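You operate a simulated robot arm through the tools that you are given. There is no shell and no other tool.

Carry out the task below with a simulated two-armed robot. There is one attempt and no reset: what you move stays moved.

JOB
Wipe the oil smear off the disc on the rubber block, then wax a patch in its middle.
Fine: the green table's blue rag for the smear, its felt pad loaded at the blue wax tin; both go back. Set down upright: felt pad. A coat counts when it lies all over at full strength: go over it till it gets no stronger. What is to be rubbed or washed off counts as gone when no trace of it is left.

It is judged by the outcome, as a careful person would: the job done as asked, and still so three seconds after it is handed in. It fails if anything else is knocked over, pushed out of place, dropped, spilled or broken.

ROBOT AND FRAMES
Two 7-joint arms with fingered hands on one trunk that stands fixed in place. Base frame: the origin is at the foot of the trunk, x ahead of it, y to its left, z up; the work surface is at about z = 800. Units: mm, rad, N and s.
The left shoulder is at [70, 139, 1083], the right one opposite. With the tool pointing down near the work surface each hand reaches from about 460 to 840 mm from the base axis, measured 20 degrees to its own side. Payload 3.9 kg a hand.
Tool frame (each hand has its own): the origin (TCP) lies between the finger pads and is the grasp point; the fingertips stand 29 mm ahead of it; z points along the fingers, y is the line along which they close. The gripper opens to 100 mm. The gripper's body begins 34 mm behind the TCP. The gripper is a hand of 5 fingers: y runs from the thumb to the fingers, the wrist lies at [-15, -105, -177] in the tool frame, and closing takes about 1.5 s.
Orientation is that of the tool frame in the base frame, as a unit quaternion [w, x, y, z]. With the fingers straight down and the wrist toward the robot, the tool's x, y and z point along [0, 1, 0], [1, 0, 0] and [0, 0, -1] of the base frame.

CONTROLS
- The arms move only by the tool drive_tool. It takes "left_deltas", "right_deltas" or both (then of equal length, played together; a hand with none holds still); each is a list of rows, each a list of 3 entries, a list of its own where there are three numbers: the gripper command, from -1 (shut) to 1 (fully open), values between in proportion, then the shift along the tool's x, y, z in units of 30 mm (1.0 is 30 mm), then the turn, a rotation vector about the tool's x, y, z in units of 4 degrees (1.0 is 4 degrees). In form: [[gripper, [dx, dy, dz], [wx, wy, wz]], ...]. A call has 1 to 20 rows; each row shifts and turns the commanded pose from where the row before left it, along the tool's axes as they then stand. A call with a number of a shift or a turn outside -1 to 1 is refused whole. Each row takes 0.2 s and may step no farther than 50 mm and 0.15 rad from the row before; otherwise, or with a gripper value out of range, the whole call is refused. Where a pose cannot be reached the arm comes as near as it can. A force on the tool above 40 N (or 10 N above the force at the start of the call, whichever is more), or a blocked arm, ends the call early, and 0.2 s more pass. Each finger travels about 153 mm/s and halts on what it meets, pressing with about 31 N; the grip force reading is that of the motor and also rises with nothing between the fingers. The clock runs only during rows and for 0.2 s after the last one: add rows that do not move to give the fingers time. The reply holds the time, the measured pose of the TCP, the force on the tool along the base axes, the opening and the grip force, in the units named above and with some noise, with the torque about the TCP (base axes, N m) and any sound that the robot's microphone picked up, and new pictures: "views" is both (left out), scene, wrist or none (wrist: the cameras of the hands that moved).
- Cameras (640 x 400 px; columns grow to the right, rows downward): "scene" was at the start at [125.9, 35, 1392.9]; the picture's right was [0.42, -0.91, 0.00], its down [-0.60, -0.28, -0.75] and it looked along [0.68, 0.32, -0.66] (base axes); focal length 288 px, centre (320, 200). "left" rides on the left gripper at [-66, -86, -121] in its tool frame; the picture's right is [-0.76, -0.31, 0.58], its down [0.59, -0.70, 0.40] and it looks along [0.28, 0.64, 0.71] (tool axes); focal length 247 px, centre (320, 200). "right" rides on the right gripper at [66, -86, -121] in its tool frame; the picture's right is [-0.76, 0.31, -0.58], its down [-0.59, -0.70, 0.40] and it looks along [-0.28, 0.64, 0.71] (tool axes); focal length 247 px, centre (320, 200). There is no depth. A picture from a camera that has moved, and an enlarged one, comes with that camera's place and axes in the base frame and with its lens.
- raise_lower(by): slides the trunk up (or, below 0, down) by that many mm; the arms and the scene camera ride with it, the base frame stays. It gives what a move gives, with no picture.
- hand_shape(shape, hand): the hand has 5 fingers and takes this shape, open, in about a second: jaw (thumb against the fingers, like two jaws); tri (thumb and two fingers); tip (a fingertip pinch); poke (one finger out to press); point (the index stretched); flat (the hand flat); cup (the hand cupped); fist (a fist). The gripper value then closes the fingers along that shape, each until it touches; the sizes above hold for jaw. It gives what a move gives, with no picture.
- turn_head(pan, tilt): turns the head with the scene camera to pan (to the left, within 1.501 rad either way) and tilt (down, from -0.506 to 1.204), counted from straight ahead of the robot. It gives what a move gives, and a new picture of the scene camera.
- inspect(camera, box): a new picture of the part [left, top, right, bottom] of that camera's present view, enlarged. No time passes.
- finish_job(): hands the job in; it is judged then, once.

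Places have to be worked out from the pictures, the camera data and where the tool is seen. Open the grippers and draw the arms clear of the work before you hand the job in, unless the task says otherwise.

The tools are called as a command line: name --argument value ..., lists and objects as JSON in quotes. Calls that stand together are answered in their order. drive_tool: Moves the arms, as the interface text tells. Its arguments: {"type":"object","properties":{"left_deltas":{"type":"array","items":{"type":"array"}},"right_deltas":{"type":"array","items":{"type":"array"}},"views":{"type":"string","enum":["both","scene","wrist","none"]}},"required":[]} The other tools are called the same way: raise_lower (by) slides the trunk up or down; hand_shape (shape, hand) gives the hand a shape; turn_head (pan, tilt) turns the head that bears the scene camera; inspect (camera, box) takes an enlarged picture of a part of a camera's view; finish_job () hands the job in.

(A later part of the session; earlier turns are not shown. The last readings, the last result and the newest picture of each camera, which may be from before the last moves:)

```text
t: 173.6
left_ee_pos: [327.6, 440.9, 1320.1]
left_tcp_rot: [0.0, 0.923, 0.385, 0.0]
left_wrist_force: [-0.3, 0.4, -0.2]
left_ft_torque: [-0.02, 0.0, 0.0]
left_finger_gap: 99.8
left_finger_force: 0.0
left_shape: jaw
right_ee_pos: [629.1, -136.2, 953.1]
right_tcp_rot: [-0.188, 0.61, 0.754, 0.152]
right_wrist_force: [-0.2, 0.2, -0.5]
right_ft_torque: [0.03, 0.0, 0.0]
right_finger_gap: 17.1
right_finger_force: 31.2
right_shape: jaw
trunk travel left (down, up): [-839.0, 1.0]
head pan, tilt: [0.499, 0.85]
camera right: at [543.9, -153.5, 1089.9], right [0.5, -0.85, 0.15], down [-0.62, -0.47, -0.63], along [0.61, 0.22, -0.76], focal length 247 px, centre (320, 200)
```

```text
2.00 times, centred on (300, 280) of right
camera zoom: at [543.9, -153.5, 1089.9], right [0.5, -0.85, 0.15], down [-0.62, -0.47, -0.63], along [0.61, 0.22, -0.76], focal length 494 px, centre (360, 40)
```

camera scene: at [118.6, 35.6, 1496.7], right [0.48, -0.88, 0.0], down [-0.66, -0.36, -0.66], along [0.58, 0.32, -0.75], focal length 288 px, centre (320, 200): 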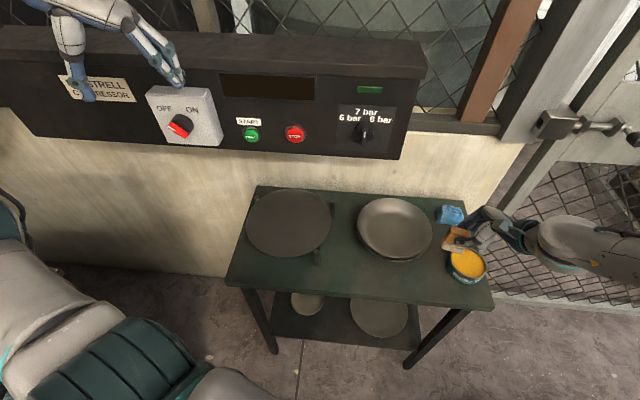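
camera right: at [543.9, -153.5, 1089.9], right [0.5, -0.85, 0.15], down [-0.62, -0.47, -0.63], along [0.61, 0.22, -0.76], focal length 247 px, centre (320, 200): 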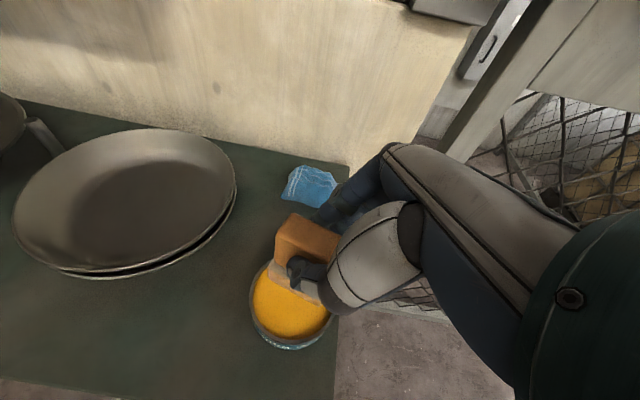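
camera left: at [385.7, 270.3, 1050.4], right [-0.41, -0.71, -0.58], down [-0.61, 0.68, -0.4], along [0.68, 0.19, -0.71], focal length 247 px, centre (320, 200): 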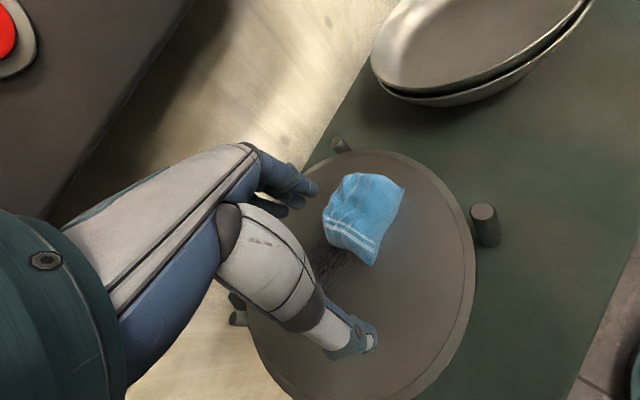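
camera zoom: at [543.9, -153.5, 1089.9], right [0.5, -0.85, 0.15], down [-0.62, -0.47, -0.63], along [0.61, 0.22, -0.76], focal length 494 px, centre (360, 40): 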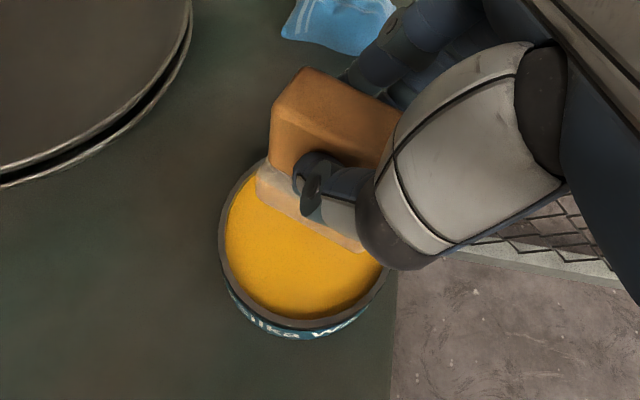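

The felt's lower face is now wax-coloured and the tin hasn't moved. I carry the pad to above the disc's centre, TCP ≈(511, 330, 963).

drive_tool --right_deltas '[[-1, [0.5, -0.02, 0.2], [0, 0, 0]], [-1, [0.8, -0.035, 0.4], [0, 0, 0]], [-1, [0.8, -0.035, 0.4], [0, 0, 0]], [-1, [0.8, -0.035, 0.4], [0, 0, 0]], [-1, [0.8, -0.035, 0.4], [0, 0, 0]], [-1, [0.8, -0.035, 0.4], [0, 0, 0]], [-1, [0.8, -0.035, 0.4], [0, 0, 0]], [-1, [0.8, -0.035, 0.4], [0, 0, 0]], [-1, [0.8, -0.035, 0.4], [0, 0, 0]], [-1, [0.8, -0.035, 0.4], [0, 0, 0]], [-1, [0.8, -0.035, 0.4], [0, 0, 0]], [-1, [0.8, -0.035, 0.4], [0, 0, 0]], [-1, [0.8, -0.035, 0.4], [0, 0, 0]], [-1, [0.8, -0.035, 0.4], [0, 0, 0]], [-1, [0.8, -0.035, 0.4], [0, 0, 0]], [-1, [0.8, -0.035, 0.4], [0, 0, 0]]]' --views "none"

```text
t: 177.0
left_ee_pos: [327.6, 440.6, 1320.5]
left_tcp_rot: [0.001, 0.923, 0.385, 0.0]
left_wrist_force: [-0.4, 1.0, 0.1]
left_ft_torque: [0.0, 0.01, 0.0]
left_finger_gap: 99.7
left_finger_force: 0.1
left_shape: jaw
right_ee_pos: [529.3, 267.6, 965.6]
right_tcp_rot: [-0.189, 0.615, 0.75, 0.155]
right_wrist_force: [-0.4, 0.3, -0.9]
right_ft_torque: [-0.03, -0.02, 0.01]
right_finger_gap: 17.2
right_finger_force: 31.0
right_shape: jaw
trunk travel left (down, up): [-839.0, 1.0]
head pan, tilt: [0.499, 0.85]
```

I continue to above the disc's middle.

drive_tool --right_deltas '[[-1, [0.76, -0.11, 0.6], [0, 0, 0]], [-1, [0.76, -0.11, 0.6], [0, 0, 0]]]' --views "wrist"

inspect --camera "left" --box '[300, 170, 450, 300]'

inspect --camera "scene" --box '[235, 165, 345, 265]'

```text
t: 177.6
left_ee_pos: [327.0, 440.9, 1320.2]
left_tcp_rot: [0.001, 0.923, 0.384, 0.0]
left_wrist_force: [-0.2, -0.5, 0.1]
left_ft_torque: [-0.02, -0.01, -0.03]
left_finger_gap: 99.8
left_finger_force: 0.0
left_shape: jaw
right_ee_pos: [506.6, 325.2, 953.1]
right_tcp_rot: [-0.187, 0.611, 0.754, 0.151]
right_wrist_force: [-0.1, 0.1, -0.2]
right_ft_torque: [-0.01, 0.01, 0.01]
right_finger_gap: 16.9
right_finger_force: 31.0
right_shape: jaw
trunk travel left (down, up): [-839.0, 1.0]
head pan, tilt: [0.499, 0.85]
camera right: at [421.2, 307.7, 1089.6], right [0.49, -0.85, 0.16], down [-0.62, -0.47, -0.63], along [0.61, 0.21, -0.76], focal length 247 px, centre (320, 200)
```

right: 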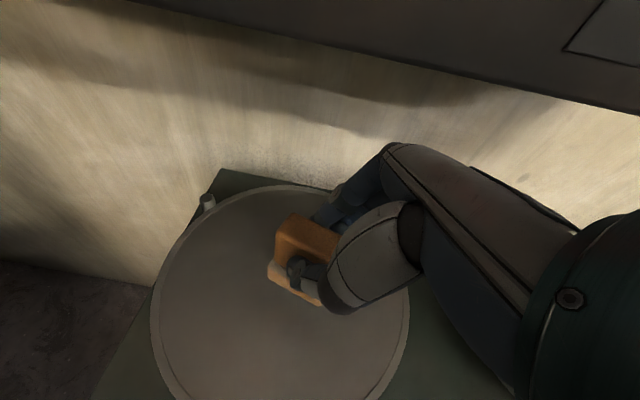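

```text
3.08 times, centred on (375, 235) of left
camera zoom: at [219.6, 456.0, 1440.2], right [-0.75, -0.32, -0.58], down [-0.09, 0.91, -0.4], along [0.66, -0.25, -0.71], focal length 760 px, centre (151, 92)
```

zoom: 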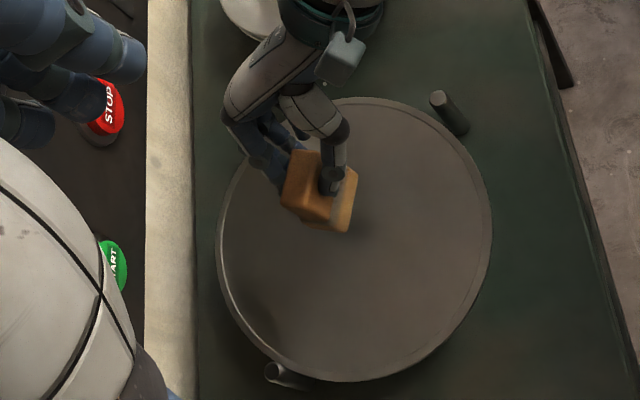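

```text
4.00 times, centred on (290, 215) of scene
camera zoom: at [119.1, 37.9, 1496.6], right [0.48, -0.88, 0.0], down [-0.66, -0.36, -0.66], along [0.58, 0.32, -0.75], focal length 1154 px, centre (440, 140)
```

zoom: 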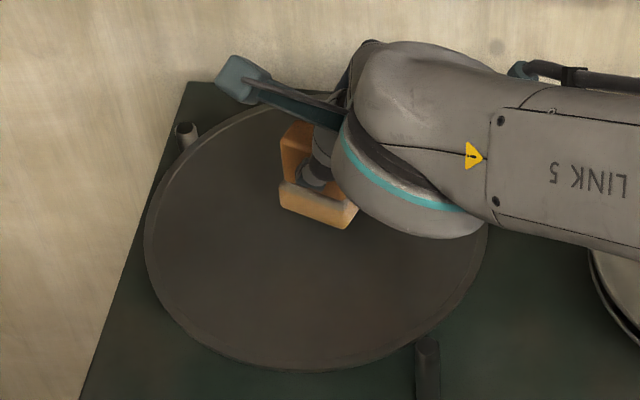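

The waxed felt is over the disc's middle. I descend to just above contact.

drive_tool --right_deltas '[[-1, [-0.23, 0.05, 0.44], [0, 0, 0]], [-1, [-0.23, 0.05, 0.44], [0, 0, 0]], [-1, [-0.04, 0, 0.075], [0, 0, 0]]]' --views "none"

```text
t: 178.4
left_ee_pos: [327.6, 439.8, 1320.6]
left_tcp_rot: [0.0, 0.923, 0.384, 0.001]
left_wrist_force: [0.4, -0.4, 0.2]
left_ft_torque: [-0.01, 0.0, 0.04]
left_finger_gap: 99.6
left_finger_force: 0.0
left_shape: jaw
right_ee_pos: [509.6, 323.8, 921.8]
right_tcp_rot: [-0.189, 0.612, 0.753, 0.152]
right_wrist_force: [-0.2, 0.1, -0.2]
right_ft_torque: [0.0, 0.01, -0.04]
right_finger_gap: 17.1
right_finger_force: 30.4
right_shape: jaw
trunk travel left (down, up): [-839.0, 1.0]
head pan, tilt: [0.499, 0.85]
```

drive_tool --right_deltas '[[-1, [-0.023, 0, 0.044], [0, 0, 0]], [-1, [-0.023, 0, 0.044], [0, 0, 0]], [-1, [-0.023, 0, 0.044], [0, 0, 0]]]' --views "none"

```text
t: 179.2
left_ee_pos: [328.1, 440.6, 1321.3]
left_tcp_rot: [0.001, 0.923, 0.385, 0.0]
left_wrist_force: [-0.1, 0.4, -0.5]
left_ft_torque: [0.02, 0.0, 0.03]
left_finger_gap: 99.8
left_finger_force: 0.1
left_shape: jaw
right_ee_pos: [509.2, 325.2, 916.4]
right_tcp_rot: [-0.188, 0.61, 0.754, 0.153]
right_wrist_force: [-0.2, 0.2, -0.2]
right_ft_torque: [-0.04, -0.03, 0.03]
right_finger_gap: 17.0
right_finger_force: 31.4
right_shape: jaw
trunk travel left (down, up): [-839.0, 1.0]
head pan, tilt: [0.499, 0.85]
```

No contact yet; I continue in 1.2 mm steps.

drive_tool --right_deltas '[[-1, [-0.019, 0, 0.035], [0, 0, 0]], [-1, [-0.019, 0, 0.035], [0, 0, 0]], [-1, [-0.019, 0, 0.035], [0, 0, 0]]]' --views "none"

```text
t: 180.0
left_ee_pos: [325.2, 439.4, 1321.6]
left_tcp_rot: [0.001, 0.923, 0.385, 0.002]
left_wrist_force: [-0.5, 0.4, -0.2]
left_ft_torque: [-0.04, 0.01, 0.03]
left_finger_gap: 99.9
left_finger_force: 0.1
left_shape: jaw
right_ee_pos: [508.3, 324.1, 915.5]
right_tcp_rot: [-0.188, 0.611, 0.754, 0.153]
right_wrist_force: [-2.1, -1.6, 10.2]
right_ft_torque: [0.06, -0.13, 0.05]
right_finger_gap: 17.1
right_finger_force: 30.2
right_shape: jaw
trunk travel left (down, up): [-839.0, 1.0]
head pan, tilt: [0.499, 0.85]
```

Contact with 10 N. I start rubbing: left 30 mm, right 45 mm, then a line slightly further back.

drive_tool --right_deltas '[[-1, [0.289, -0.062, 0.154], [0, 0, 0]], [-1, [0.289, -0.062, 0.154], [0, 0, 0]], [-1, [0.289, -0.062, 0.154], [0, 0, 0]], [-1, [-0.325, 0.07, -0.173], [0, 0, 0]], [-1, [-0.325, 0.07, -0.173], [0, 0, 0]], [-1, [-0.325, 0.07, -0.173], [0, 0, 0]], [-1, [-0.325, 0.07, -0.173], [0, 0, 0]], [-1, [0.066, 0.394, 0.034], [0, 0, 0]], [-1, [0.289, -0.062, 0.154], [0, 0, 0]], [-1, [0.289, -0.062, 0.154], [0, 0, 0]], [-1, [0.289, -0.062, 0.154], [0, 0, 0]], [-1, [0.289, -0.062, 0.154], [0, 0, 0]]]' --views "none"

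inspect --camera "left" --box '[330, 190, 450, 290]'

```text
t: 182.6
left_ee_pos: [325.9, 438.9, 1321.3]
left_tcp_rot: [0.001, 0.923, 0.385, 0.0]
left_wrist_force: [0.2, 0.7, -1.0]
left_ft_torque: [0.0, 0.0, 0.0]
left_finger_gap: 99.7
left_finger_force: 0.1
left_shape: jaw
right_ee_pos: [509.1, 352.3, 914.0]
right_tcp_rot: [-0.189, 0.61, 0.754, 0.153]
right_wrist_force: [1.8, -1.3, 9.5]
right_ft_torque: [0.1, -0.2, -0.1]
right_finger_gap: 17.7
right_finger_force: 31.1
right_shape: jaw
trunk travel left (down, up): [-839.0, 1.0]
head pan, tilt: [0.499, 0.85]
```

```text
4.00 times, centred on (390, 240) of left
camera zoom: at [217.6, 453.3, 1441.4], right [-0.75, -0.32, -0.58], down [-0.08, 0.91, -0.4], along [0.66, -0.25, -0.71], focal length 988 px, centre (40, 40)
```

zoom: 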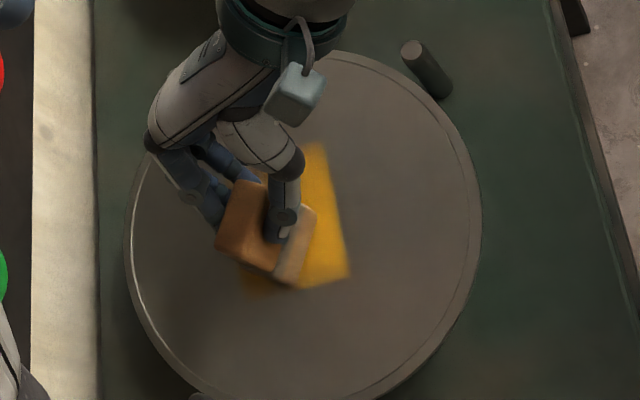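

Wax is going on well: a yellow patch shows on the disc. I keep rubbing along further lines: back right, then toward the front.

drive_tool --right_deltas '[[-1, [-0.289, 0.062, -0.154], [0, 0, 0]], [-1, [-0.289, 0.062, -0.154], [0, 0, 0]], [-1, [-0.289, 0.062, -0.154], [0, 0, 0]], [-1, [-0.289, 0.062, -0.154], [0, 0, 0]], [-1, [-0.066, -0.394, -0.034], [0, 0, 0]], [-1, [-0.066, -0.394, -0.034], [0, 0, 0]], [-1, [0.289, -0.062, 0.154], [0, 0, 0]], [-1, [0.289, -0.062, 0.154], [0, 0, 0]], [-1, [0.289, -0.062, 0.154], [0, 0, 0]], [-1, [0.289, -0.062, 0.154], [0, 0, 0]], [-1, [-0.289, 0.062, -0.154], [0, 0, 0]], [-1, [-0.289, 0.062, -0.154], [0, 0, 0]], [-1, [-0.289, 0.062, -0.154], [0, 0, 0]], [-1, [-0.289, 0.062, -0.154], [0, 0, 0]]]' --views "none"

inspect --camera "left" --box '[330, 190, 450, 290]'

```text
t: 185.6
left_ee_pos: [325.1, 439.4, 1320.8]
left_tcp_rot: [0.001, 0.923, 0.385, 0.002]
left_wrist_force: [-0.1, 0.2, 0.1]
left_ft_torque: [0.04, 0.04, 0.04]
left_finger_gap: 99.6
left_finger_force: 0.1
left_shape: jaw
right_ee_pos: [502.6, 305.1, 914.4]
right_tcp_rot: [-0.187, 0.611, 0.754, 0.153]
right_wrist_force: [-1.4, 4.2, 11.3]
right_ft_torque: [0.21, -0.09, 0.04]
right_finger_gap: 17.5
right_finger_force: 31.0
right_shape: jaw
trunk travel left (down, up): [-839.0, 1.0]
head pan, tilt: [0.499, 0.85]
```

```text
4.00 times, centred on (390, 240) of left
camera zoom: at [217.2, 454.2, 1441.2], right [-0.75, -0.32, -0.58], down [-0.08, 0.91, -0.4], along [0.66, -0.25, -0.71], focal length 988 px, centre (40, 40)
```

zoom: 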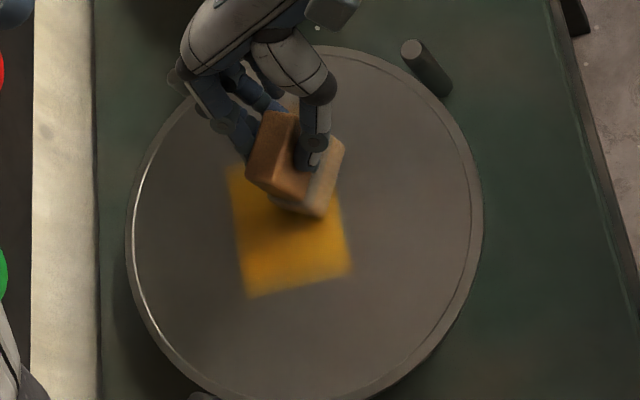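

I lift off and draw back to the right to see the coat.

drive_tool --right_deltas '[[-1, [0.15, 0, -0.28], [0, 0, 0]], [-1, [0.1, 0, -0.5], [0, 0, 0]], [-1, [-0.6, 0, -0.4], [0, 0, 0]], [-1, [-0.7, 0.1, -0.3], [0, 0, 0]]]' --views "wrist"

inspect --camera "left" --box '[330, 190, 450, 290]'

inspect --camera "scene" --box '[235, 165, 345, 265]'

```text
t: 186.6
left_ee_pos: [328.2, 439.3, 1321.1]
left_tcp_rot: [0.001, 0.923, 0.385, 0.001]
left_wrist_force: [-0.3, 0.4, 0.0]
left_ft_torque: [0.0, 0.03, 0.0]
left_finger_gap: 99.9
left_finger_force: 0.1
left_shape: jaw
right_ee_pos: [517.0, 258.7, 938.0]
right_tcp_rot: [-0.189, 0.611, 0.754, 0.151]
right_wrist_force: [0.0, 0.6, -0.4]
right_ft_torque: [-0.02, 0.02, -0.01]
right_finger_gap: 17.1
right_finger_force: 30.9
right_shape: jaw
trunk travel left (down, up): [-839.0, 1.0]
head pan, tilt: [0.499, 0.85]
camera right: at [432.2, 241.0, 1074.8], right [0.5, -0.86, 0.15], down [-0.62, -0.47, -0.63], along [0.61, 0.22, -0.76], focal length 247 px, centre (320, 200)
```

right: 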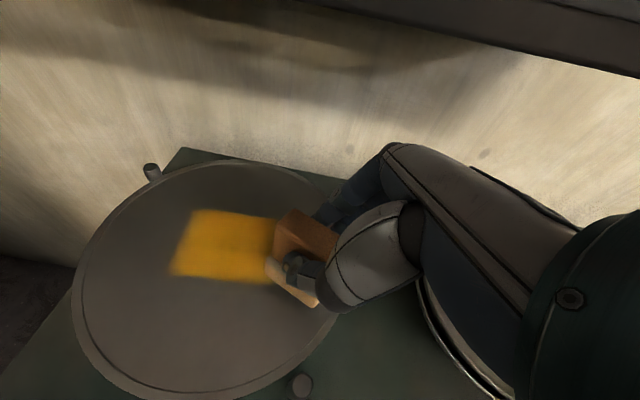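

```text
4.00 times, centred on (390, 240) of left
camera zoom: at [219.4, 454.3, 1440.8], right [-0.75, -0.32, -0.58], down [-0.09, 0.91, -0.4], along [0.66, -0.25, -0.71], focal length 988 px, centre (40, 40)
```

zoom: 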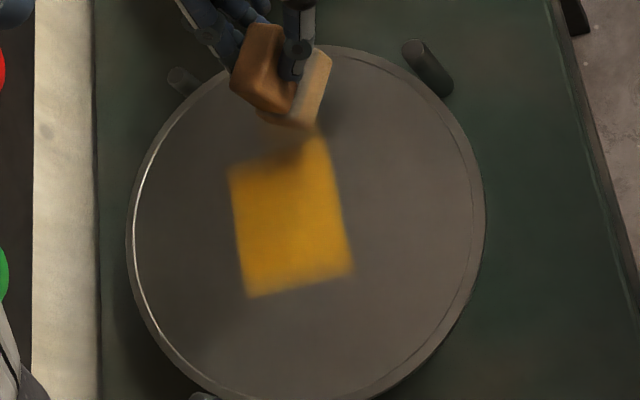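

```text
4.00 times, centred on (290, 215) of scene
camera zoom: at [118.9, 36.1, 1496.7], right [0.48, -0.88, 0.0], down [-0.66, -0.36, -0.66], along [0.58, 0.32, -0.75], focal length 1154 px, centre (440, 140)
```

zoom: 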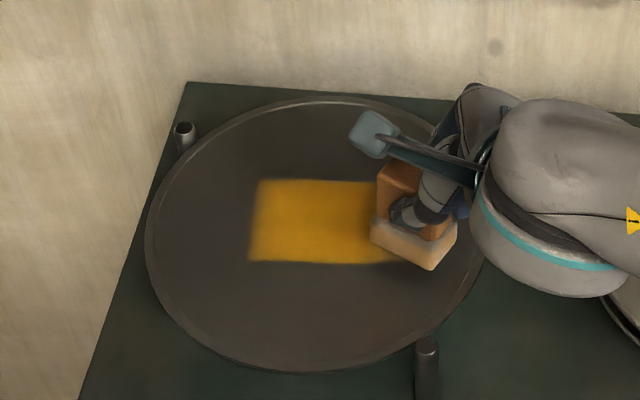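

A neat patch about 90 x 68 mm centred on the disc. I'll widen it slightly toward the back and go over everything repeatedly; first set the pad down at the back-right part of the patch.

drive_tool --right_deltas '[[-1, [0.51, 0.34, 0.433], [0, 0, 0]], [-1, [0.51, 0.34, 0.433], [0, 0, 0]], [-1, [0.51, 0.34, 0.433], [0, 0, 0]], [-1, [-0.08, 0, 0.15], [0, 0, 0]], [-1, [-0.05, 0, 0.094], [0, 0, 0]], [-1, [-0.03, 0, 0.06], [0, 0, 0]]]' --views "none"

```text
t: 188.0
left_ee_pos: [326.3, 440.4, 1320.6]
left_tcp_rot: [0.001, 0.923, 0.385, 0.001]
left_wrist_force: [-0.2, -0.3, -0.5]
left_ft_torque: [0.0, 0.01, 0.0]
left_finger_gap: 99.6
left_finger_force: 0.1
left_shape: jaw
right_ee_pos: [534.4, 322.8, 915.7]
right_tcp_rot: [-0.187, 0.61, 0.755, 0.152]
right_wrist_force: [0.2, -0.4, 3.1]
right_ft_torque: [0.07, -0.04, -0.03]
right_finger_gap: 17.3
right_finger_force: 31.0
right_shape: jaw
trunk travel left (down, up): [-839.0, 1.0]
head pan, tilt: [0.499, 0.85]
```

Light contact (3 N). I press slightly more and make back-and-forth strokes along two lines.

drive_tool --right_deltas '[[-1, [-0.02, 0, 0.04], [0, 0, 0]], [-1, [0.325, -0.07, 0.173], [0, 0, 0]], [-1, [0.325, -0.07, 0.173], [0, 0, 0]], [-1, [0.325, -0.07, 0.173], [0, 0, 0]], [-1, [0.325, -0.07, 0.173], [0, 0, 0]], [-1, [-0.325, 0.07, -0.173], [0, 0, 0]], [-1, [-0.325, 0.07, -0.173], [0, 0, 0]], [-1, [-0.325, 0.07, -0.173], [0, 0, 0]], [-1, [-0.325, 0.07, -0.173], [0, 0, 0]], [-1, [-0.063, -0.377, -0.032], [0, 0, 0]], [-1, [0.325, -0.07, 0.173], [0, 0, 0]], [-1, [0.325, -0.07, 0.173], [0, 0, 0]], [-1, [0.325, -0.07, 0.173], [0, 0, 0]], [-1, [0.325, -0.07, 0.173], [0, 0, 0]], [-1, [-0.325, 0.07, -0.173], [0, 0, 0]], [-1, [-0.325, 0.07, -0.173], [0, 0, 0]], [-1, [-0.325, 0.07, -0.173], [0, 0, 0]], [-1, [-0.325, 0.07, -0.173], [0, 0, 0]]]' --views "none"

inspect --camera "left" --box '[330, 190, 450, 290]'

```text
t: 191.8
left_ee_pos: [328.3, 440.2, 1321.0]
left_tcp_rot: [0.0, 0.923, 0.385, 0.002]
left_wrist_force: [0.2, -0.5, -0.4]
left_ft_torque: [0.01, 0.01, -0.05]
left_finger_gap: 99.7
left_finger_force: 0.0
left_shape: jaw
right_ee_pos: [528.5, 307.9, 914.5]
right_tcp_rot: [-0.188, 0.611, 0.754, 0.152]
right_wrist_force: [-0.1, 2.3, 7.4]
right_ft_torque: [0.13, -0.09, 0.07]
right_finger_gap: 17.4
right_finger_force: 30.9
right_shape: jaw
right hand out of reach, approached as far as the arm can: row 5
trunk travel left (down, up): [-839.0, 1.0]
head pan, tilt: [0.499, 0.85]
```

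```text
4.00 times, centred on (390, 240) of left
camera zoom: at [218.1, 454.2, 1441.1], right [-0.75, -0.32, -0.58], down [-0.08, 0.91, -0.4], along [0.66, -0.25, -0.71], focal length 988 px, centre (40, 40)
```

zoom: 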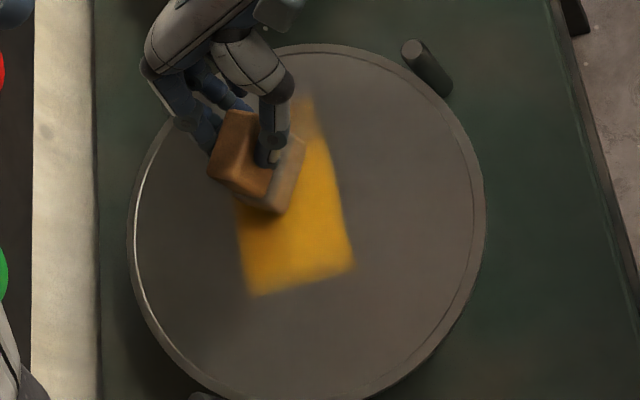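

I lift away to the right again to see the extent and evenness of the coat.

drive_tool --right_deltas '[[-1, [0.15, 0, -0.28], [0, 0, 0]], [-1, [0.1, 0, -0.5], [0, 0, 0]], [-1, [-0.8, 0, -0.5], [0, 0, 0]], [-1, [-0.9, 0.1, -0.5], [0, 0, 0]]]' --views "wrist"

inspect --camera "left" --box '[330, 190, 450, 290]'

inspect --camera "scene" --box '[235, 165, 345, 265]'

```text
t: 192.8
left_ee_pos: [328.0, 439.2, 1321.5]
left_tcp_rot: [0.0, 0.923, 0.386, 0.001]
left_wrist_force: [-0.5, -0.2, -1.0]
left_ft_torque: [0.0, 0.0, 0.03]
left_finger_gap: 99.6
left_finger_force: 0.1
left_shape: jaw
right_ee_pos: [544.1, 246.7, 938.8]
right_tcp_rot: [-0.188, 0.611, 0.754, 0.152]
right_wrist_force: [0.2, 0.1, -0.5]
right_ft_torque: [-0.03, 0.02, 0.01]
right_finger_gap: 17.0
right_finger_force: 31.0
right_shape: jaw
trunk travel left (down, up): [-839.0, 1.0]
head pan, tilt: [0.499, 0.85]
camera right: at [459.1, 229.4, 1077.5], right [0.5, -0.85, 0.15], down [-0.62, -0.47, -0.63], along [0.61, 0.22, -0.76], focal length 247 px, centre (320, 200)
```

right: 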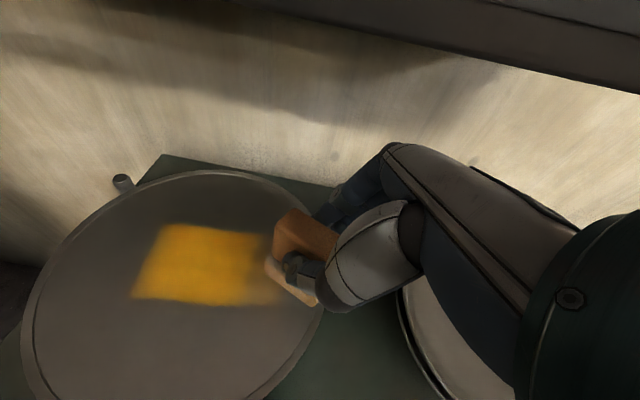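

```text
4.00 times, centred on (390, 240) of left
camera zoom: at [219.2, 453.8, 1441.0], right [-0.75, -0.32, -0.58], down [-0.08, 0.91, -0.4], along [0.66, -0.25, -0.71], focal length 988 px, centre (40, 40)
```

zoom: 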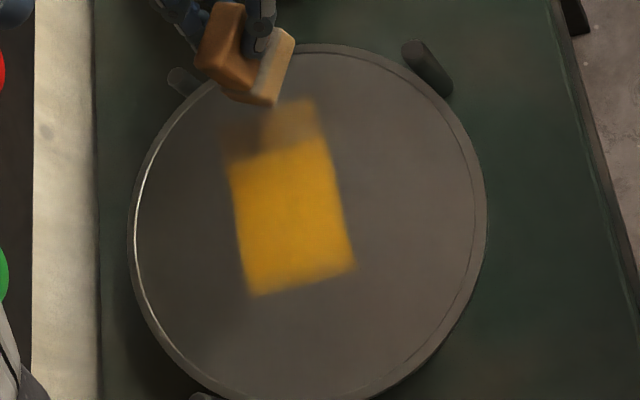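

```text
4.00 times, centred on (290, 215) of scene
camera zoom: at [118.7, 35.6, 1496.7], right [0.48, -0.88, 0.0], down [-0.66, -0.36, -0.66], along [0.58, 0.32, -0.75], focal length 1154 px, centre (440, 140)
```

zoom: 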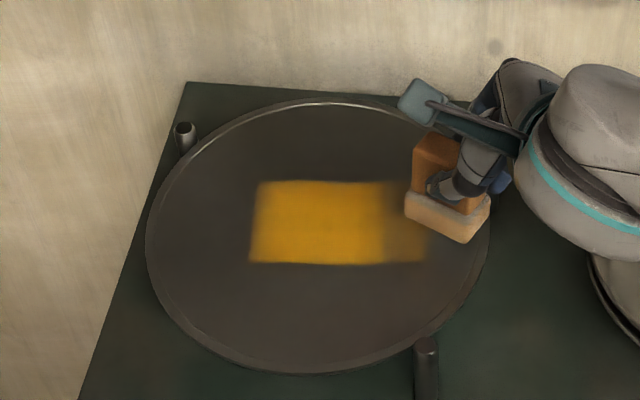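

The coat looks strong over a central patch, with a fainter bit on its right. I zoom in to judge its evenness.

inspect --camera "scene" --box '[265, 185, 325, 235]'

inspect --camera "left" --box '[370, 205, 425, 260]'

inspect --camera "right" --box '[110, 200, 310, 330]'

```text
8.00 times, centred on (295, 210) of scene
camera zoom: at [118.7, 35.6, 1496.7], right [0.48, -0.88, 0.0], down [-0.66, -0.36, -0.66], along [0.58, 0.32, -0.75], focal length 2308 px, centre (520, 120)
```

zoom: 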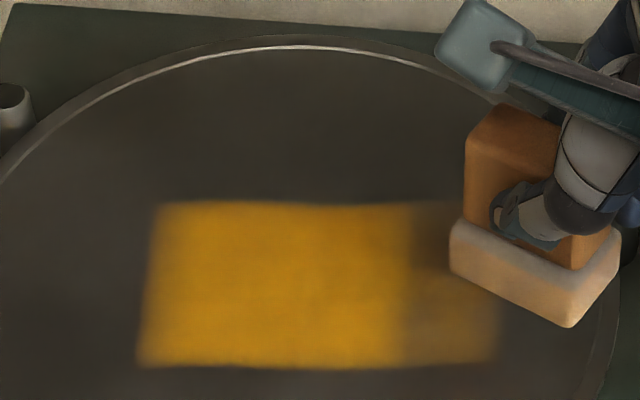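

```text
7.27 times, centred on (398, 232) of left
camera zoom: at [219.2, 453.8, 1441.0], right [-0.75, -0.32, -0.58], down [-0.08, 0.91, -0.4], along [0.66, -0.25, -0.71], focal length 1796 px, centre (-244, -36)
```

zoom: 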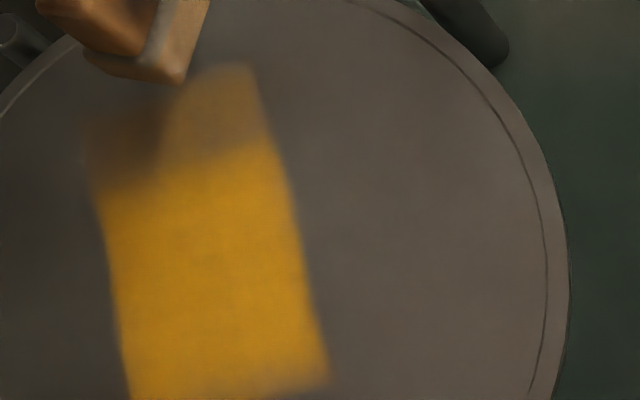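

```text
3.08 times, centred on (210, 265) of right
camera zoom: at [459.1, 229.4, 1077.5], right [0.5, -0.85, 0.15], down [-0.62, -0.47, -0.63], along [0.61, 0.22, -0.76], focal length 760 px, centre (658, 0)
```

zoom: 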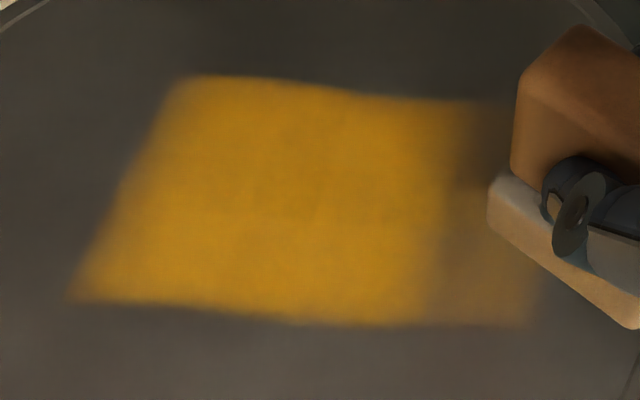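

The main patch is even, but the pad has run drier (right side fainter). I go back to the tin for more wax.

drive_tool --right_deltas '[[-1, [-0.4, 0.005, -0.467], [0, 0, 0]], [-1, [-0.807, 0.005, -0.467], [0, 0, 0]], [-1, [-0.807, 0.005, -0.467], [0, 0, 0]], [-1, [-0.807, 0.005, -0.467], [0, 0, 0]], [-1, [-0.807, 0.005, -0.467], [0, 0, 0]], [-1, [-0.807, 0.005, -0.467], [0, 0, 0]], [-1, [-0.807, 0.005, -0.467], [0, 0, 0]], [-1, [-0.807, 0.005, -0.467], [0, 0, 0]], [-1, [-0.807, 0.005, -0.467], [0, 0, 0]], [-1, [-0.807, 0.005, -0.467], [0, 0, 0]], [-1, [-0.807, 0.005, -0.467], [0, 0, 0]], [-1, [-0.807, 0.005, -0.467], [0, 0, 0]], [-1, [-0.807, 0.005, -0.467], [0, 0, 0]], [-1, [-0.807, 0.005, -0.467], [0, 0, 0]]]' --views "none"

```text
t: 195.8
left_ee_pos: [328.1, 440.6, 1322.5]
left_tcp_rot: [0.001, 0.923, 0.385, 0.001]
left_wrist_force: [0.1, -0.4, -0.1]
left_ft_torque: [0.02, 0.0, -0.02]
left_finger_gap: 99.7
left_finger_force: 0.1
left_shape: jaw
right_ee_pos: [624.6, -125.4, 960.1]
right_tcp_rot: [-0.188, 0.611, 0.754, 0.152]
right_wrist_force: [0.2, 0.6, -0.7]
right_ft_torque: [0.02, 0.03, 0.01]
right_finger_gap: 17.1
right_finger_force: 30.9
right_shape: jaw
trunk travel left (down, up): [-839.0, 1.0]
head pan, tilt: [0.499, 0.85]
```

Over the tin. I descend to just above the wax.

drive_tool --right_deltas '[[-1, [-0.385, 0.011, 0.488], [0, 0, 0]], [-1, [-0.385, 0.011, 0.488], [0, 0, 0]], [-1, [-0.385, 0.011, 0.488], [0, 0, 0]], [-1, [-0.03, 0, 0.06], [0, 0, 0]], [-1, [-0.03, 0, 0.06], [0, 0, 0]]]' --views "wrist"

inspect --camera "scene" --box '[440, 220, 500, 290]'

```text
t: 197.0
left_ee_pos: [328.2, 440.2, 1321.7]
left_tcp_rot: [0.001, 0.923, 0.385, 0.0]
left_wrist_force: [-1.0, -0.2, 0.1]
left_ft_torque: [0.02, 0.0, 0.03]
left_finger_gap: 100.1
left_finger_force: 0.1
left_shape: jaw
right_ee_pos: [628.5, -134.1, 900.5]
right_tcp_rot: [-0.186, 0.611, 0.754, 0.152]
right_wrist_force: [-0.4, -0.1, 0.0]
right_ft_torque: [-0.05, 0.01, 0.02]
right_finger_gap: 16.8
right_finger_force: 31.1
right_shape: jaw
trunk travel left (down, up): [-839.0, 1.0]
head pan, tilt: [0.499, 0.85]
camera right: at [543.3, -150.8, 1037.9], right [0.49, -0.86, 0.15], down [-0.62, -0.47, -0.63], along [0.61, 0.22, -0.76], focal length 247 px, centre (320, 200)
```

right: 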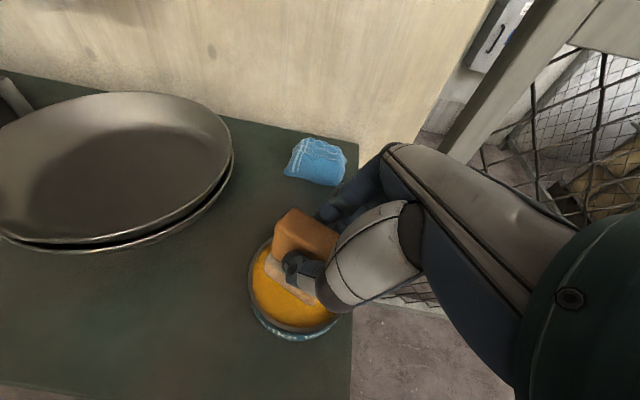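

```text
5.71 times, centred on (470, 255) of scene
camera zoom: at [118.6, 36.9, 1496.7], right [0.48, -0.88, 0.0], down [-0.66, -0.36, -0.66], along [0.58, 0.32, -0.75], focal length 1648 px, centre (-537, -114)
```

zoom: 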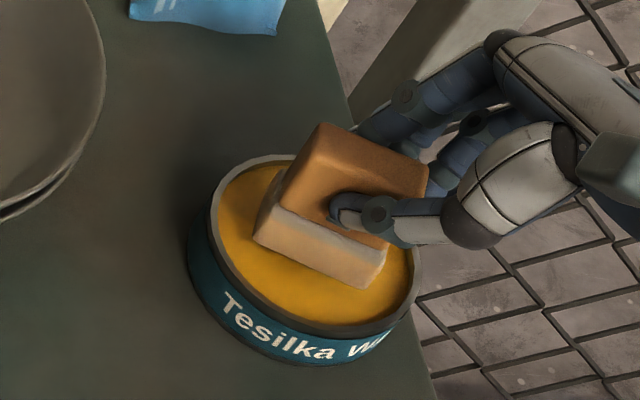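

Well aligned above the wax. I lower gently to contact and dwell with slight wiggles.

drive_tool --right_deltas '[[-1, [-0.022, 0, 0.042], [0, 0, 0]], [-1, [-0.022, 0, 0.042], [0, 0, 0]], [-1, [-0.022, 0, 0.042], [0, 0, 0]]]' --views "none"

```text
t: 197.8
left_ee_pos: [326.1, 441.1, 1320.6]
left_tcp_rot: [0.002, 0.923, 0.384, 0.002]
left_wrist_force: [0.7, 0.2, -0.5]
left_ft_torque: [0.0, -0.03, 0.01]
left_finger_gap: 99.8
left_finger_force: 0.1
left_shape: jaw
right_ee_pos: [628.2, -133.3, 897.1]
right_tcp_rot: [-0.188, 0.61, 0.754, 0.153]
right_wrist_force: [-1.4, -0.6, 5.0]
right_ft_torque: [0.04, -0.02, 0.02]
right_finger_gap: 17.1
right_finger_force: 30.5
right_shape: jaw
trunk travel left (down, up): [-839.0, 1.0]
head pan, tilt: [0.499, 0.85]
```

Contact at 5 N. Small wiggles to load, then lift out.

drive_tool --right_deltas '[[-1, [-0.01, 0, 0.02], [0, 0, 0]], [-1, [0, 0.1, 0], [0, 0, 0]], [-1, [0.088, 0, 0.047], [0, 0, 0]], [-1, [0, -0.1, 0], [0, 0, 0]], [-1, [-0.088, -0.1, -0.047], [0, 0, 0]], [-1, [-0.088, 0, -0.047], [0, 0, 0]], [-1, [0, 0.1, 0], [0, 0, 0]], [-1, [0.088, 0, 0.047], [0, 0, 0]], [-1, [0, 0, 0], [0, 0, 0]], [-1, [0.1, 0, -0.19], [0, 0, 0]], [-1, [0.25, 0, -0.47], [0, 0, 0]], [-1, [0.4, 0, -0.75], [0, 0, 0]], [-1, [0.1, 0, -0.19], [0, 0, 0]]]' --views "none"

inspect --camera "scene" --box '[430, 200, 510, 290]'

```text
t: 200.6
left_ee_pos: [328.6, 439.3, 1319.8]
left_tcp_rot: [0.001, 0.923, 0.386, 0.001]
left_wrist_force: [-0.2, 0.0, -0.4]
left_ft_torque: [-0.03, 0.01, 0.0]
left_finger_gap: 99.9
left_finger_force: 0.1
left_shape: jaw
right_ee_pos: [628.5, -134.3, 950.9]
right_tcp_rot: [-0.188, 0.611, 0.754, 0.152]
right_wrist_force: [-0.4, 0.3, -1.1]
right_ft_torque: [-0.01, -0.01, -0.02]
right_finger_gap: 16.7
right_finger_force: 31.0
right_shape: jaw
trunk travel left (down, up): [-839.0, 1.0]
head pan, tilt: [0.499, 0.85]
```

```text
4.44 times, centred on (470, 245) of scene
camera zoom: at [118.9, 36.8, 1496.6], right [0.48, -0.88, 0.0], down [-0.66, -0.36, -0.66], along [0.58, 0.32, -0.75], focal length 1282 px, centre (-347, 0)
```

zoom: 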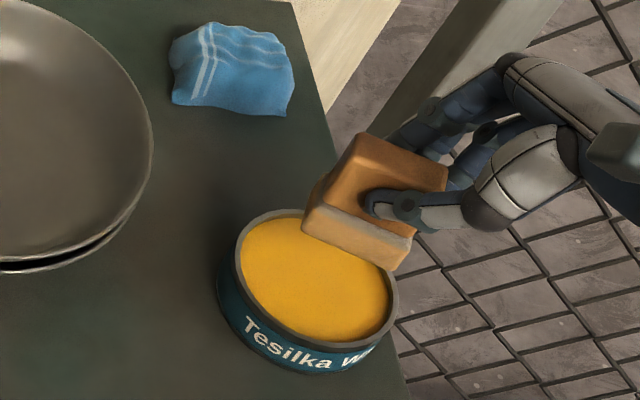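

Reloaded. I carry the pad back to the disc, to the right part of the patch.

drive_tool --right_deltas '[[-1, [0.5, -0.02, 0.2], [0, 0, 0]], [-1, [0.86, -0.02, 0.45], [0, 0, 0]], [-1, [0.86, -0.02, 0.45], [0, 0, 0]], [-1, [0.86, -0.02, 0.45], [0, 0, 0]], [-1, [0.86, -0.02, 0.45], [0, 0, 0]], [-1, [0.86, -0.02, 0.45], [0, 0, 0]], [-1, [0.86, -0.02, 0.45], [0, 0, 0]], [-1, [0.86, -0.02, 0.45], [0, 0, 0]], [-1, [0.86, -0.02, 0.45], [0, 0, 0]], [-1, [0.86, -0.02, 0.45], [0, 0, 0]], [-1, [0.86, -0.02, 0.45], [0, 0, 0]], [-1, [0.86, -0.02, 0.45], [0, 0, 0]], [-1, [0.86, -0.02, 0.45], [0, 0, 0]], [-1, [0.86, -0.02, 0.45], [0, 0, 0]], [-1, [0.86, -0.02, 0.45], [0, 0, 0]]]' --views "none"

```text
t: 203.8
left_ee_pos: [327.1, 440.8, 1320.8]
left_tcp_rot: [0.001, 0.923, 0.385, 0.001]
left_wrist_force: [0.5, -0.3, 0.1]
left_ft_torque: [0.02, -0.02, -0.05]
left_finger_gap: 99.9
left_finger_force: 0.1
left_shape: jaw
right_ee_pos: [532.5, 274.9, 954.2]
right_tcp_rot: [-0.187, 0.612, 0.753, 0.15]
right_wrist_force: [0.3, 0.0, -1.5]
right_ft_torque: [-0.01, -0.02, -0.03]
right_finger_gap: 17.2
right_finger_force: 30.8
right_shape: jaw
right hand out of reach, approached as far as the arm can: row 13
trunk travel left (down, up): [-839.0, 1.0]
head pan, tilt: [0.499, 0.85]
```

I descend to the patch's right-centre, just above contact.

drive_tool --right_deltas '[[-1, [0.25, -0.047, 0.5], [0, 0, 0]], [-1, [0.22, -0.047, 0.567], [0, 0, 0]], [-1, [0.18, -0.047, 0.567], [0, 0, 0]], [-1, [-0.02, 0, 0.04], [0, 0, 0]], [-1, [-0.02, 0, 0.04], [0, 0, 0]]]' --views "none"

```text
t: 205.0
left_ee_pos: [327.0, 439.9, 1321.2]
left_tcp_rot: [-0.001, 0.923, 0.385, 0.001]
left_wrist_force: [-0.8, -0.1, 0.3]
left_ft_torque: [0.0, -0.02, -0.01]
left_finger_gap: 99.7
left_finger_force: 0.0
left_shape: jaw
right_ee_pos: [520.3, 313.9, 917.9]
right_tcp_rot: [-0.187, 0.612, 0.754, 0.152]
right_wrist_force: [0.1, -0.4, -1.6]
right_ft_torque: [0.01, -0.02, 0.0]
right_finger_gap: 17.1
right_finger_force: 31.3
right_shape: jaw
trunk travel left (down, up): [-839.0, 1.0]
head pan, tilt: [0.499, 0.85]
```

drive_tool --right_deltas '[[-1, [-0.02, 0, 0.04], [0, 0, 0]], [-1, [-0.02, 0, 0.04], [0, 0, 0]], [-1, [-0.02, 0, 0.04], [0, 0, 0]], [-1, [-0.015, 0, 0.03], [0, 0, 0]]]' --views "none"

```text
t: 206.0
left_ee_pos: [327.5, 439.3, 1320.8]
left_tcp_rot: [0.0, 0.923, 0.384, 0.002]
left_wrist_force: [1.1, -0.1, -0.4]
left_ft_torque: [-0.02, -0.02, -0.02]
left_finger_gap: 99.9
left_finger_force: 0.1
left_shape: jaw
right_ee_pos: [520.2, 314.0, 914.9]
right_tcp_rot: [-0.188, 0.61, 0.755, 0.153]
right_wrist_force: [-0.3, 0.3, 5.5]
right_ft_torque: [0.09, -0.04, 0.0]
right_finger_gap: 17.1
right_finger_force: 30.4
right_shape: jaw
trunk travel left (down, up): [-839.0, 1.0]
head pan, tilt: [0.499, 0.85]
```

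Contact at 5.5 N. I run a serpentine with the fresh wax over the whole patch.

drive_tool --right_deltas '[[-1, [-0.016, 0, 0.03], [0, 0, 0]], [-1, [0.071, 0.426, 0.036], [0, 0, 0]], [-1, [0.289, -0.062, 0.154], [0, 0, 0]], [-1, [0.289, -0.062, 0.154], [0, 0, 0]], [-1, [0.289, -0.062, 0.154], [0, 0, 0]], [-1, [-0.088, -0.525, -0.045], [0, 0, 0]], [-1, [-0.308, 0.066, -0.164], [0, 0, 0]], [-1, [-0.308, 0.066, -0.164], [0, 0, 0]], [-1, [-0.308, 0.066, -0.164], [0, 0, 0]], [-1, [-0.088, -0.525, -0.045], [0, 0, 0]], [-1, [0.289, -0.062, 0.154], [0, 0, 0]], [-1, [0.289, -0.062, 0.154], [0, 0, 0]], [-1, [0.289, -0.062, 0.154], [0, 0, 0]], [-1, [0.289, -0.062, 0.154], [0, 0, 0]], [-1, [0.044, 0.262, 0.022], [0, 0, 0]], [-1, [-0.303, 0.065, -0.162], [0, 0, 0]], [-1, [-0.303, 0.065, -0.162], [0, 0, 0]], [-1, [-0.303, 0.065, -0.162], [0, 0, 0]], [-1, [-0.303, 0.065, -0.162], [0, 0, 0]]]' --views "none"

inspect --camera "left" --box '[330, 190, 450, 290]'

```text
t: 210.0
left_ee_pos: [325.8, 440.0, 1321.9]
left_tcp_rot: [0.001, 0.923, 0.385, 0.002]
left_wrist_force: [0.2, -0.3, -0.2]
left_ft_torque: [0.03, -0.02, -0.03]
left_finger_gap: 99.7
left_finger_force: 0.0
left_shape: jaw
right_ee_pos: [509.8, 306.0, 913.3]
right_tcp_rot: [-0.188, 0.611, 0.754, 0.153]
right_wrist_force: [0.4, 2.9, 10.3]
right_ft_torque: [0.15, -0.12, 0.04]
right_finger_gap: 17.4
right_finger_force: 31.9
right_shape: jaw
trunk travel left (down, up): [-839.0, 1.0]
head pan, tilt: [0.499, 0.85]
```

```text
4.00 times, centred on (390, 240) of left
camera zoom: at [217.5, 454.2, 1441.2], right [-0.75, -0.32, -0.58], down [-0.08, 0.91, -0.4], along [0.66, -0.25, -0.71], focal length 988 px, centre (40, 40)
```

zoom: 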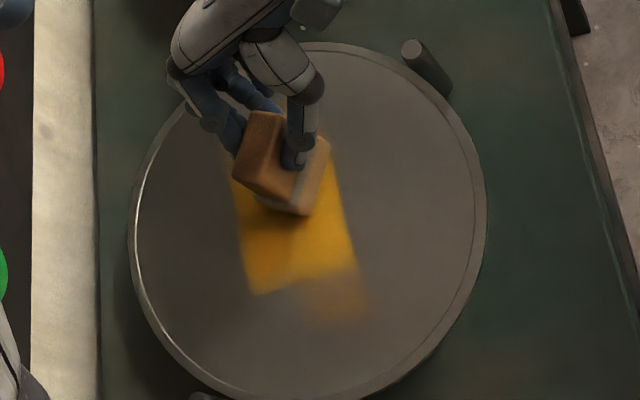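

A faint spill shows past the left end too, so the strong part seems to be the patch proper. I keep rubbing within it: lines at three depths, staying inside its ends.

drive_tool --right_deltas '[[-1, [0.289, -0.062, 0.154], [0, 0, 0]], [-1, [0.289, -0.062, 0.154], [0, 0, 0]], [-1, [0.289, -0.062, 0.154], [0, 0, 0]], [-1, [0.289, -0.062, 0.154], [0, 0, 0]], [-1, [0.289, -0.062, 0.154], [0, 0, 0]], [-1, [0.06, 0.36, 0.031], [0, 0, 0]], [-1, [-0.325, 0.07, -0.173], [0, 0, 0]], [-1, [-0.325, 0.07, -0.173], [0, 0, 0]], [-1, [-0.325, 0.07, -0.173], [0, 0, 0]], [-1, [0.325, -0.07, 0.173], [0, 0, 0]], [-1, [0.325, -0.07, 0.173], [0, 0, 0]], [-1, [0.325, -0.07, 0.173], [0, 0, 0]], [-1, [0.06, 0.36, 0.031], [0, 0, 0]], [-1, [-0.325, 0.07, -0.173], [0, 0, 0]], [-1, [-0.325, 0.07, -0.173], [0, 0, 0]], [-1, [-0.325, 0.07, -0.173], [0, 0, 0]]]' --views "none"

```text
t: 213.4
left_ee_pos: [325.8, 439.7, 1320.1]
left_tcp_rot: [0.0, 0.923, 0.385, 0.001]
left_wrist_force: [-0.3, -0.6, 0.5]
left_ft_torque: [-0.02, 0.01, -0.03]
left_finger_gap: 100.0
left_finger_force: 0.1
left_shape: jaw
right_ee_pos: [525.1, 329.8, 912.8]
right_tcp_rot: [-0.188, 0.611, 0.754, 0.153]
right_wrist_force: [0.1, 1.1, 5.4]
right_ft_torque: [0.08, -0.06, 0.02]
right_finger_gap: 16.9
right_finger_force: 31.1
right_shape: jaw
trunk travel left (down, up): [-839.0, 1.0]
head pan, tilt: [0.499, 0.85]
```

I lift off and look again.

drive_tool --right_deltas '[[-1, [0.15, 0, -0.28], [0, 0, 0]], [-1, [0.2, 0, -0.6], [0, 0, 0]], [-1, [-0.8, 0, -0.5], [0, 0, 0]], [-1, [-0.9, 0.1, -0.5], [0, 0, 0]], [-1, [-0.9, 0.1, -0.5], [0, 0, 0]]]' --views "wrist"

inspect --camera "left" --box '[330, 190, 450, 290]'

inspect --camera "scene" --box '[260, 185, 330, 240]'

inspect --camera "left" --box '[365, 200, 435, 265]'

```text
t: 214.6
left_ee_pos: [327.3, 438.7, 1321.5]
left_tcp_rot: [0.001, 0.923, 0.385, 0.002]
left_wrist_force: [0.0, -0.8, -0.4]
left_ft_torque: [0.04, 0.04, 0.02]
left_finger_gap: 99.9
left_finger_force: 0.2
left_shape: jaw
right_ee_pos: [551.0, 237.4, 942.7]
right_tcp_rot: [-0.188, 0.611, 0.754, 0.151]
right_wrist_force: [-0.4, 0.6, -0.4]
right_ft_torque: [0.03, 0.02, 0.04]
right_finger_gap: 17.2
right_finger_force: 30.7
right_shape: jaw
trunk travel left (down, up): [-839.0, 1.0]
head pan, tilt: [0.499, 0.85]
camera right: at [465.5, 221.0, 1080.7], right [0.49, -0.86, 0.15], down [-0.62, -0.47, -0.63], along [0.61, 0.22, -0.76], focal length 247 px, centre (320, 200)
```

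right: 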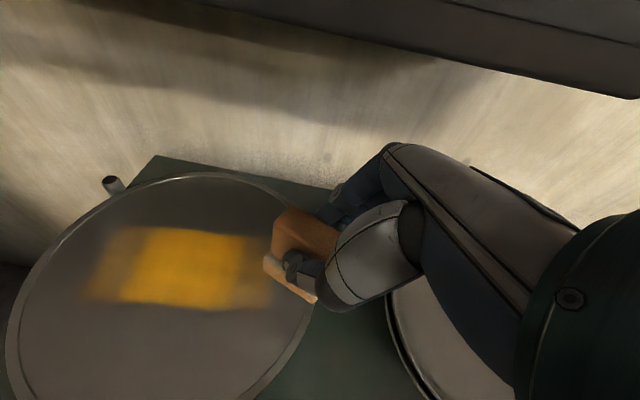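

```text
4.00 times, centred on (390, 240) of left
camera zoom: at [218.9, 453.9, 1441.0], right [-0.75, -0.32, -0.58], down [-0.08, 0.91, -0.4], along [0.66, -0.25, -0.71], focal length 988 px, centre (40, 40)
```

zoom: 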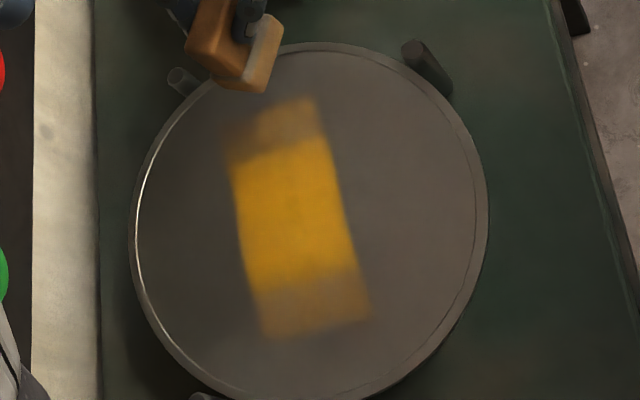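

```text
7.27 times, centred on (295, 212) of scene
camera zoom: at [118.4, 35.7, 1496.7], right [0.48, -0.88, 0.0], down [-0.66, -0.36, -0.66], along [0.58, 0.32, -0.75], focal length 2098 px, centre (502, 109)
```

zoom: 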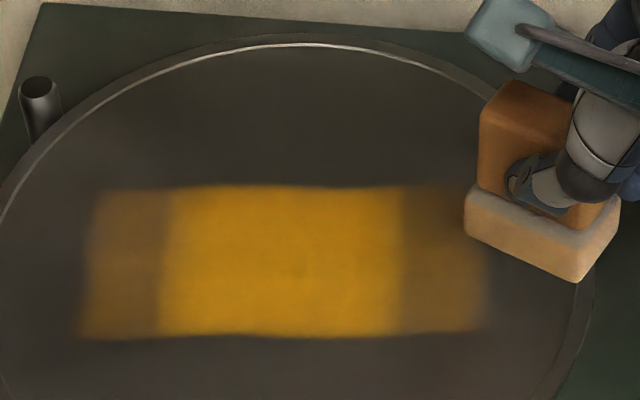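

```text
6.15 times, centred on (400, 232) of left
camera zoom: at [218.9, 453.9, 1441.0], right [-0.75, -0.32, -0.58], down [-0.08, 0.91, -0.4], along [0.66, -0.25, -0.71], focal length 1520 px, centre (-172, 0)
```

zoom: 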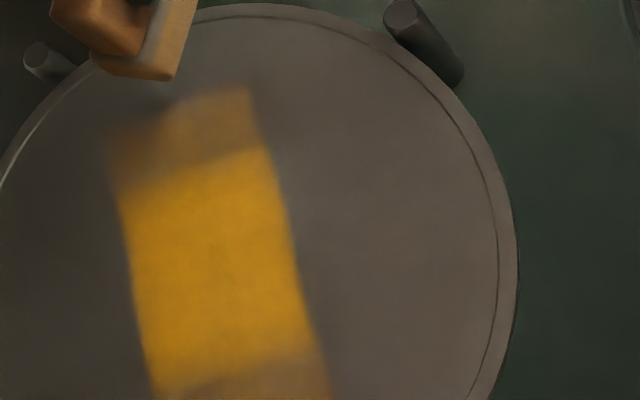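

The strong area has sharp ends with fainter spill beyond, so I want to learn whether the patch should extend further front and back. I test a stroke along the front edge.

drive_tool --right_deltas '[[-1, [0.568, -0.387, 0.4], [0, 0, 0]], [-1, [0.568, -0.387, 0.5], [0, 0, 0]], [-1, [0.568, -0.387, 0.5], [0, 0, 0]], [-1, [0.568, -0.387, 0.55], [0, 0, 0]], [-1, [-0.05, 0, 0.09], [0, 0, 0]], [-1, [-0.02, 0, 0.04], [0, 0, 0]]]' --views "none"

```text
t: 216.0
left_ee_pos: [326.7, 439.7, 1321.5]
left_tcp_rot: [0.001, 0.923, 0.385, 0.0]
left_wrist_force: [-0.4, -0.6, 0.6]
left_ft_torque: [0.01, 0.0, 0.03]
left_finger_gap: 99.8
left_finger_force: 0.1
left_shape: jaw
right_ee_pos: [485.7, 314.9, 920.4]
right_tcp_rot: [-0.187, 0.61, 0.754, 0.152]
right_wrist_force: [0.1, 0.7, -0.8]
right_ft_torque: [-0.02, 0.01, 0.01]
right_finger_gap: 16.9
right_finger_force: 30.5
right_shape: jaw
trunk travel left (down, up): [-839.0, 1.0]
head pan, tilt: [0.499, 0.85]
```

drive_tool --right_deltas '[[-1, [-0.04, 0, 0.08], [0, 0, 0]], [-1, [-0.03, 0, 0.055], [0, 0, 0]], [-1, [-0.02, 0, 0.04], [0, 0, 0]], [-1, [-0.015, 0, 0.03], [0, 0, 0]]]' --views "none"

```text
t: 217.0
left_ee_pos: [327.9, 440.7, 1321.5]
left_tcp_rot: [0.0, 0.923, 0.385, 0.001]
left_wrist_force: [-0.6, 0.2, -0.3]
left_ft_torque: [-0.01, -0.01, 0.0]
left_finger_gap: 99.8
left_finger_force: 0.1
left_shape: jaw
right_ee_pos: [486.6, 315.0, 913.8]
right_tcp_rot: [-0.187, 0.612, 0.753, 0.152]
right_wrist_force: [0.3, 0.2, 4.4]
right_ft_torque: [0.03, -0.03, 0.03]
right_finger_gap: 17.1
right_finger_force: 30.7
right_shape: jaw
trunk travel left (down, up): [-839.0, 1.0]
head pan, tilt: [0.499, 0.85]
```

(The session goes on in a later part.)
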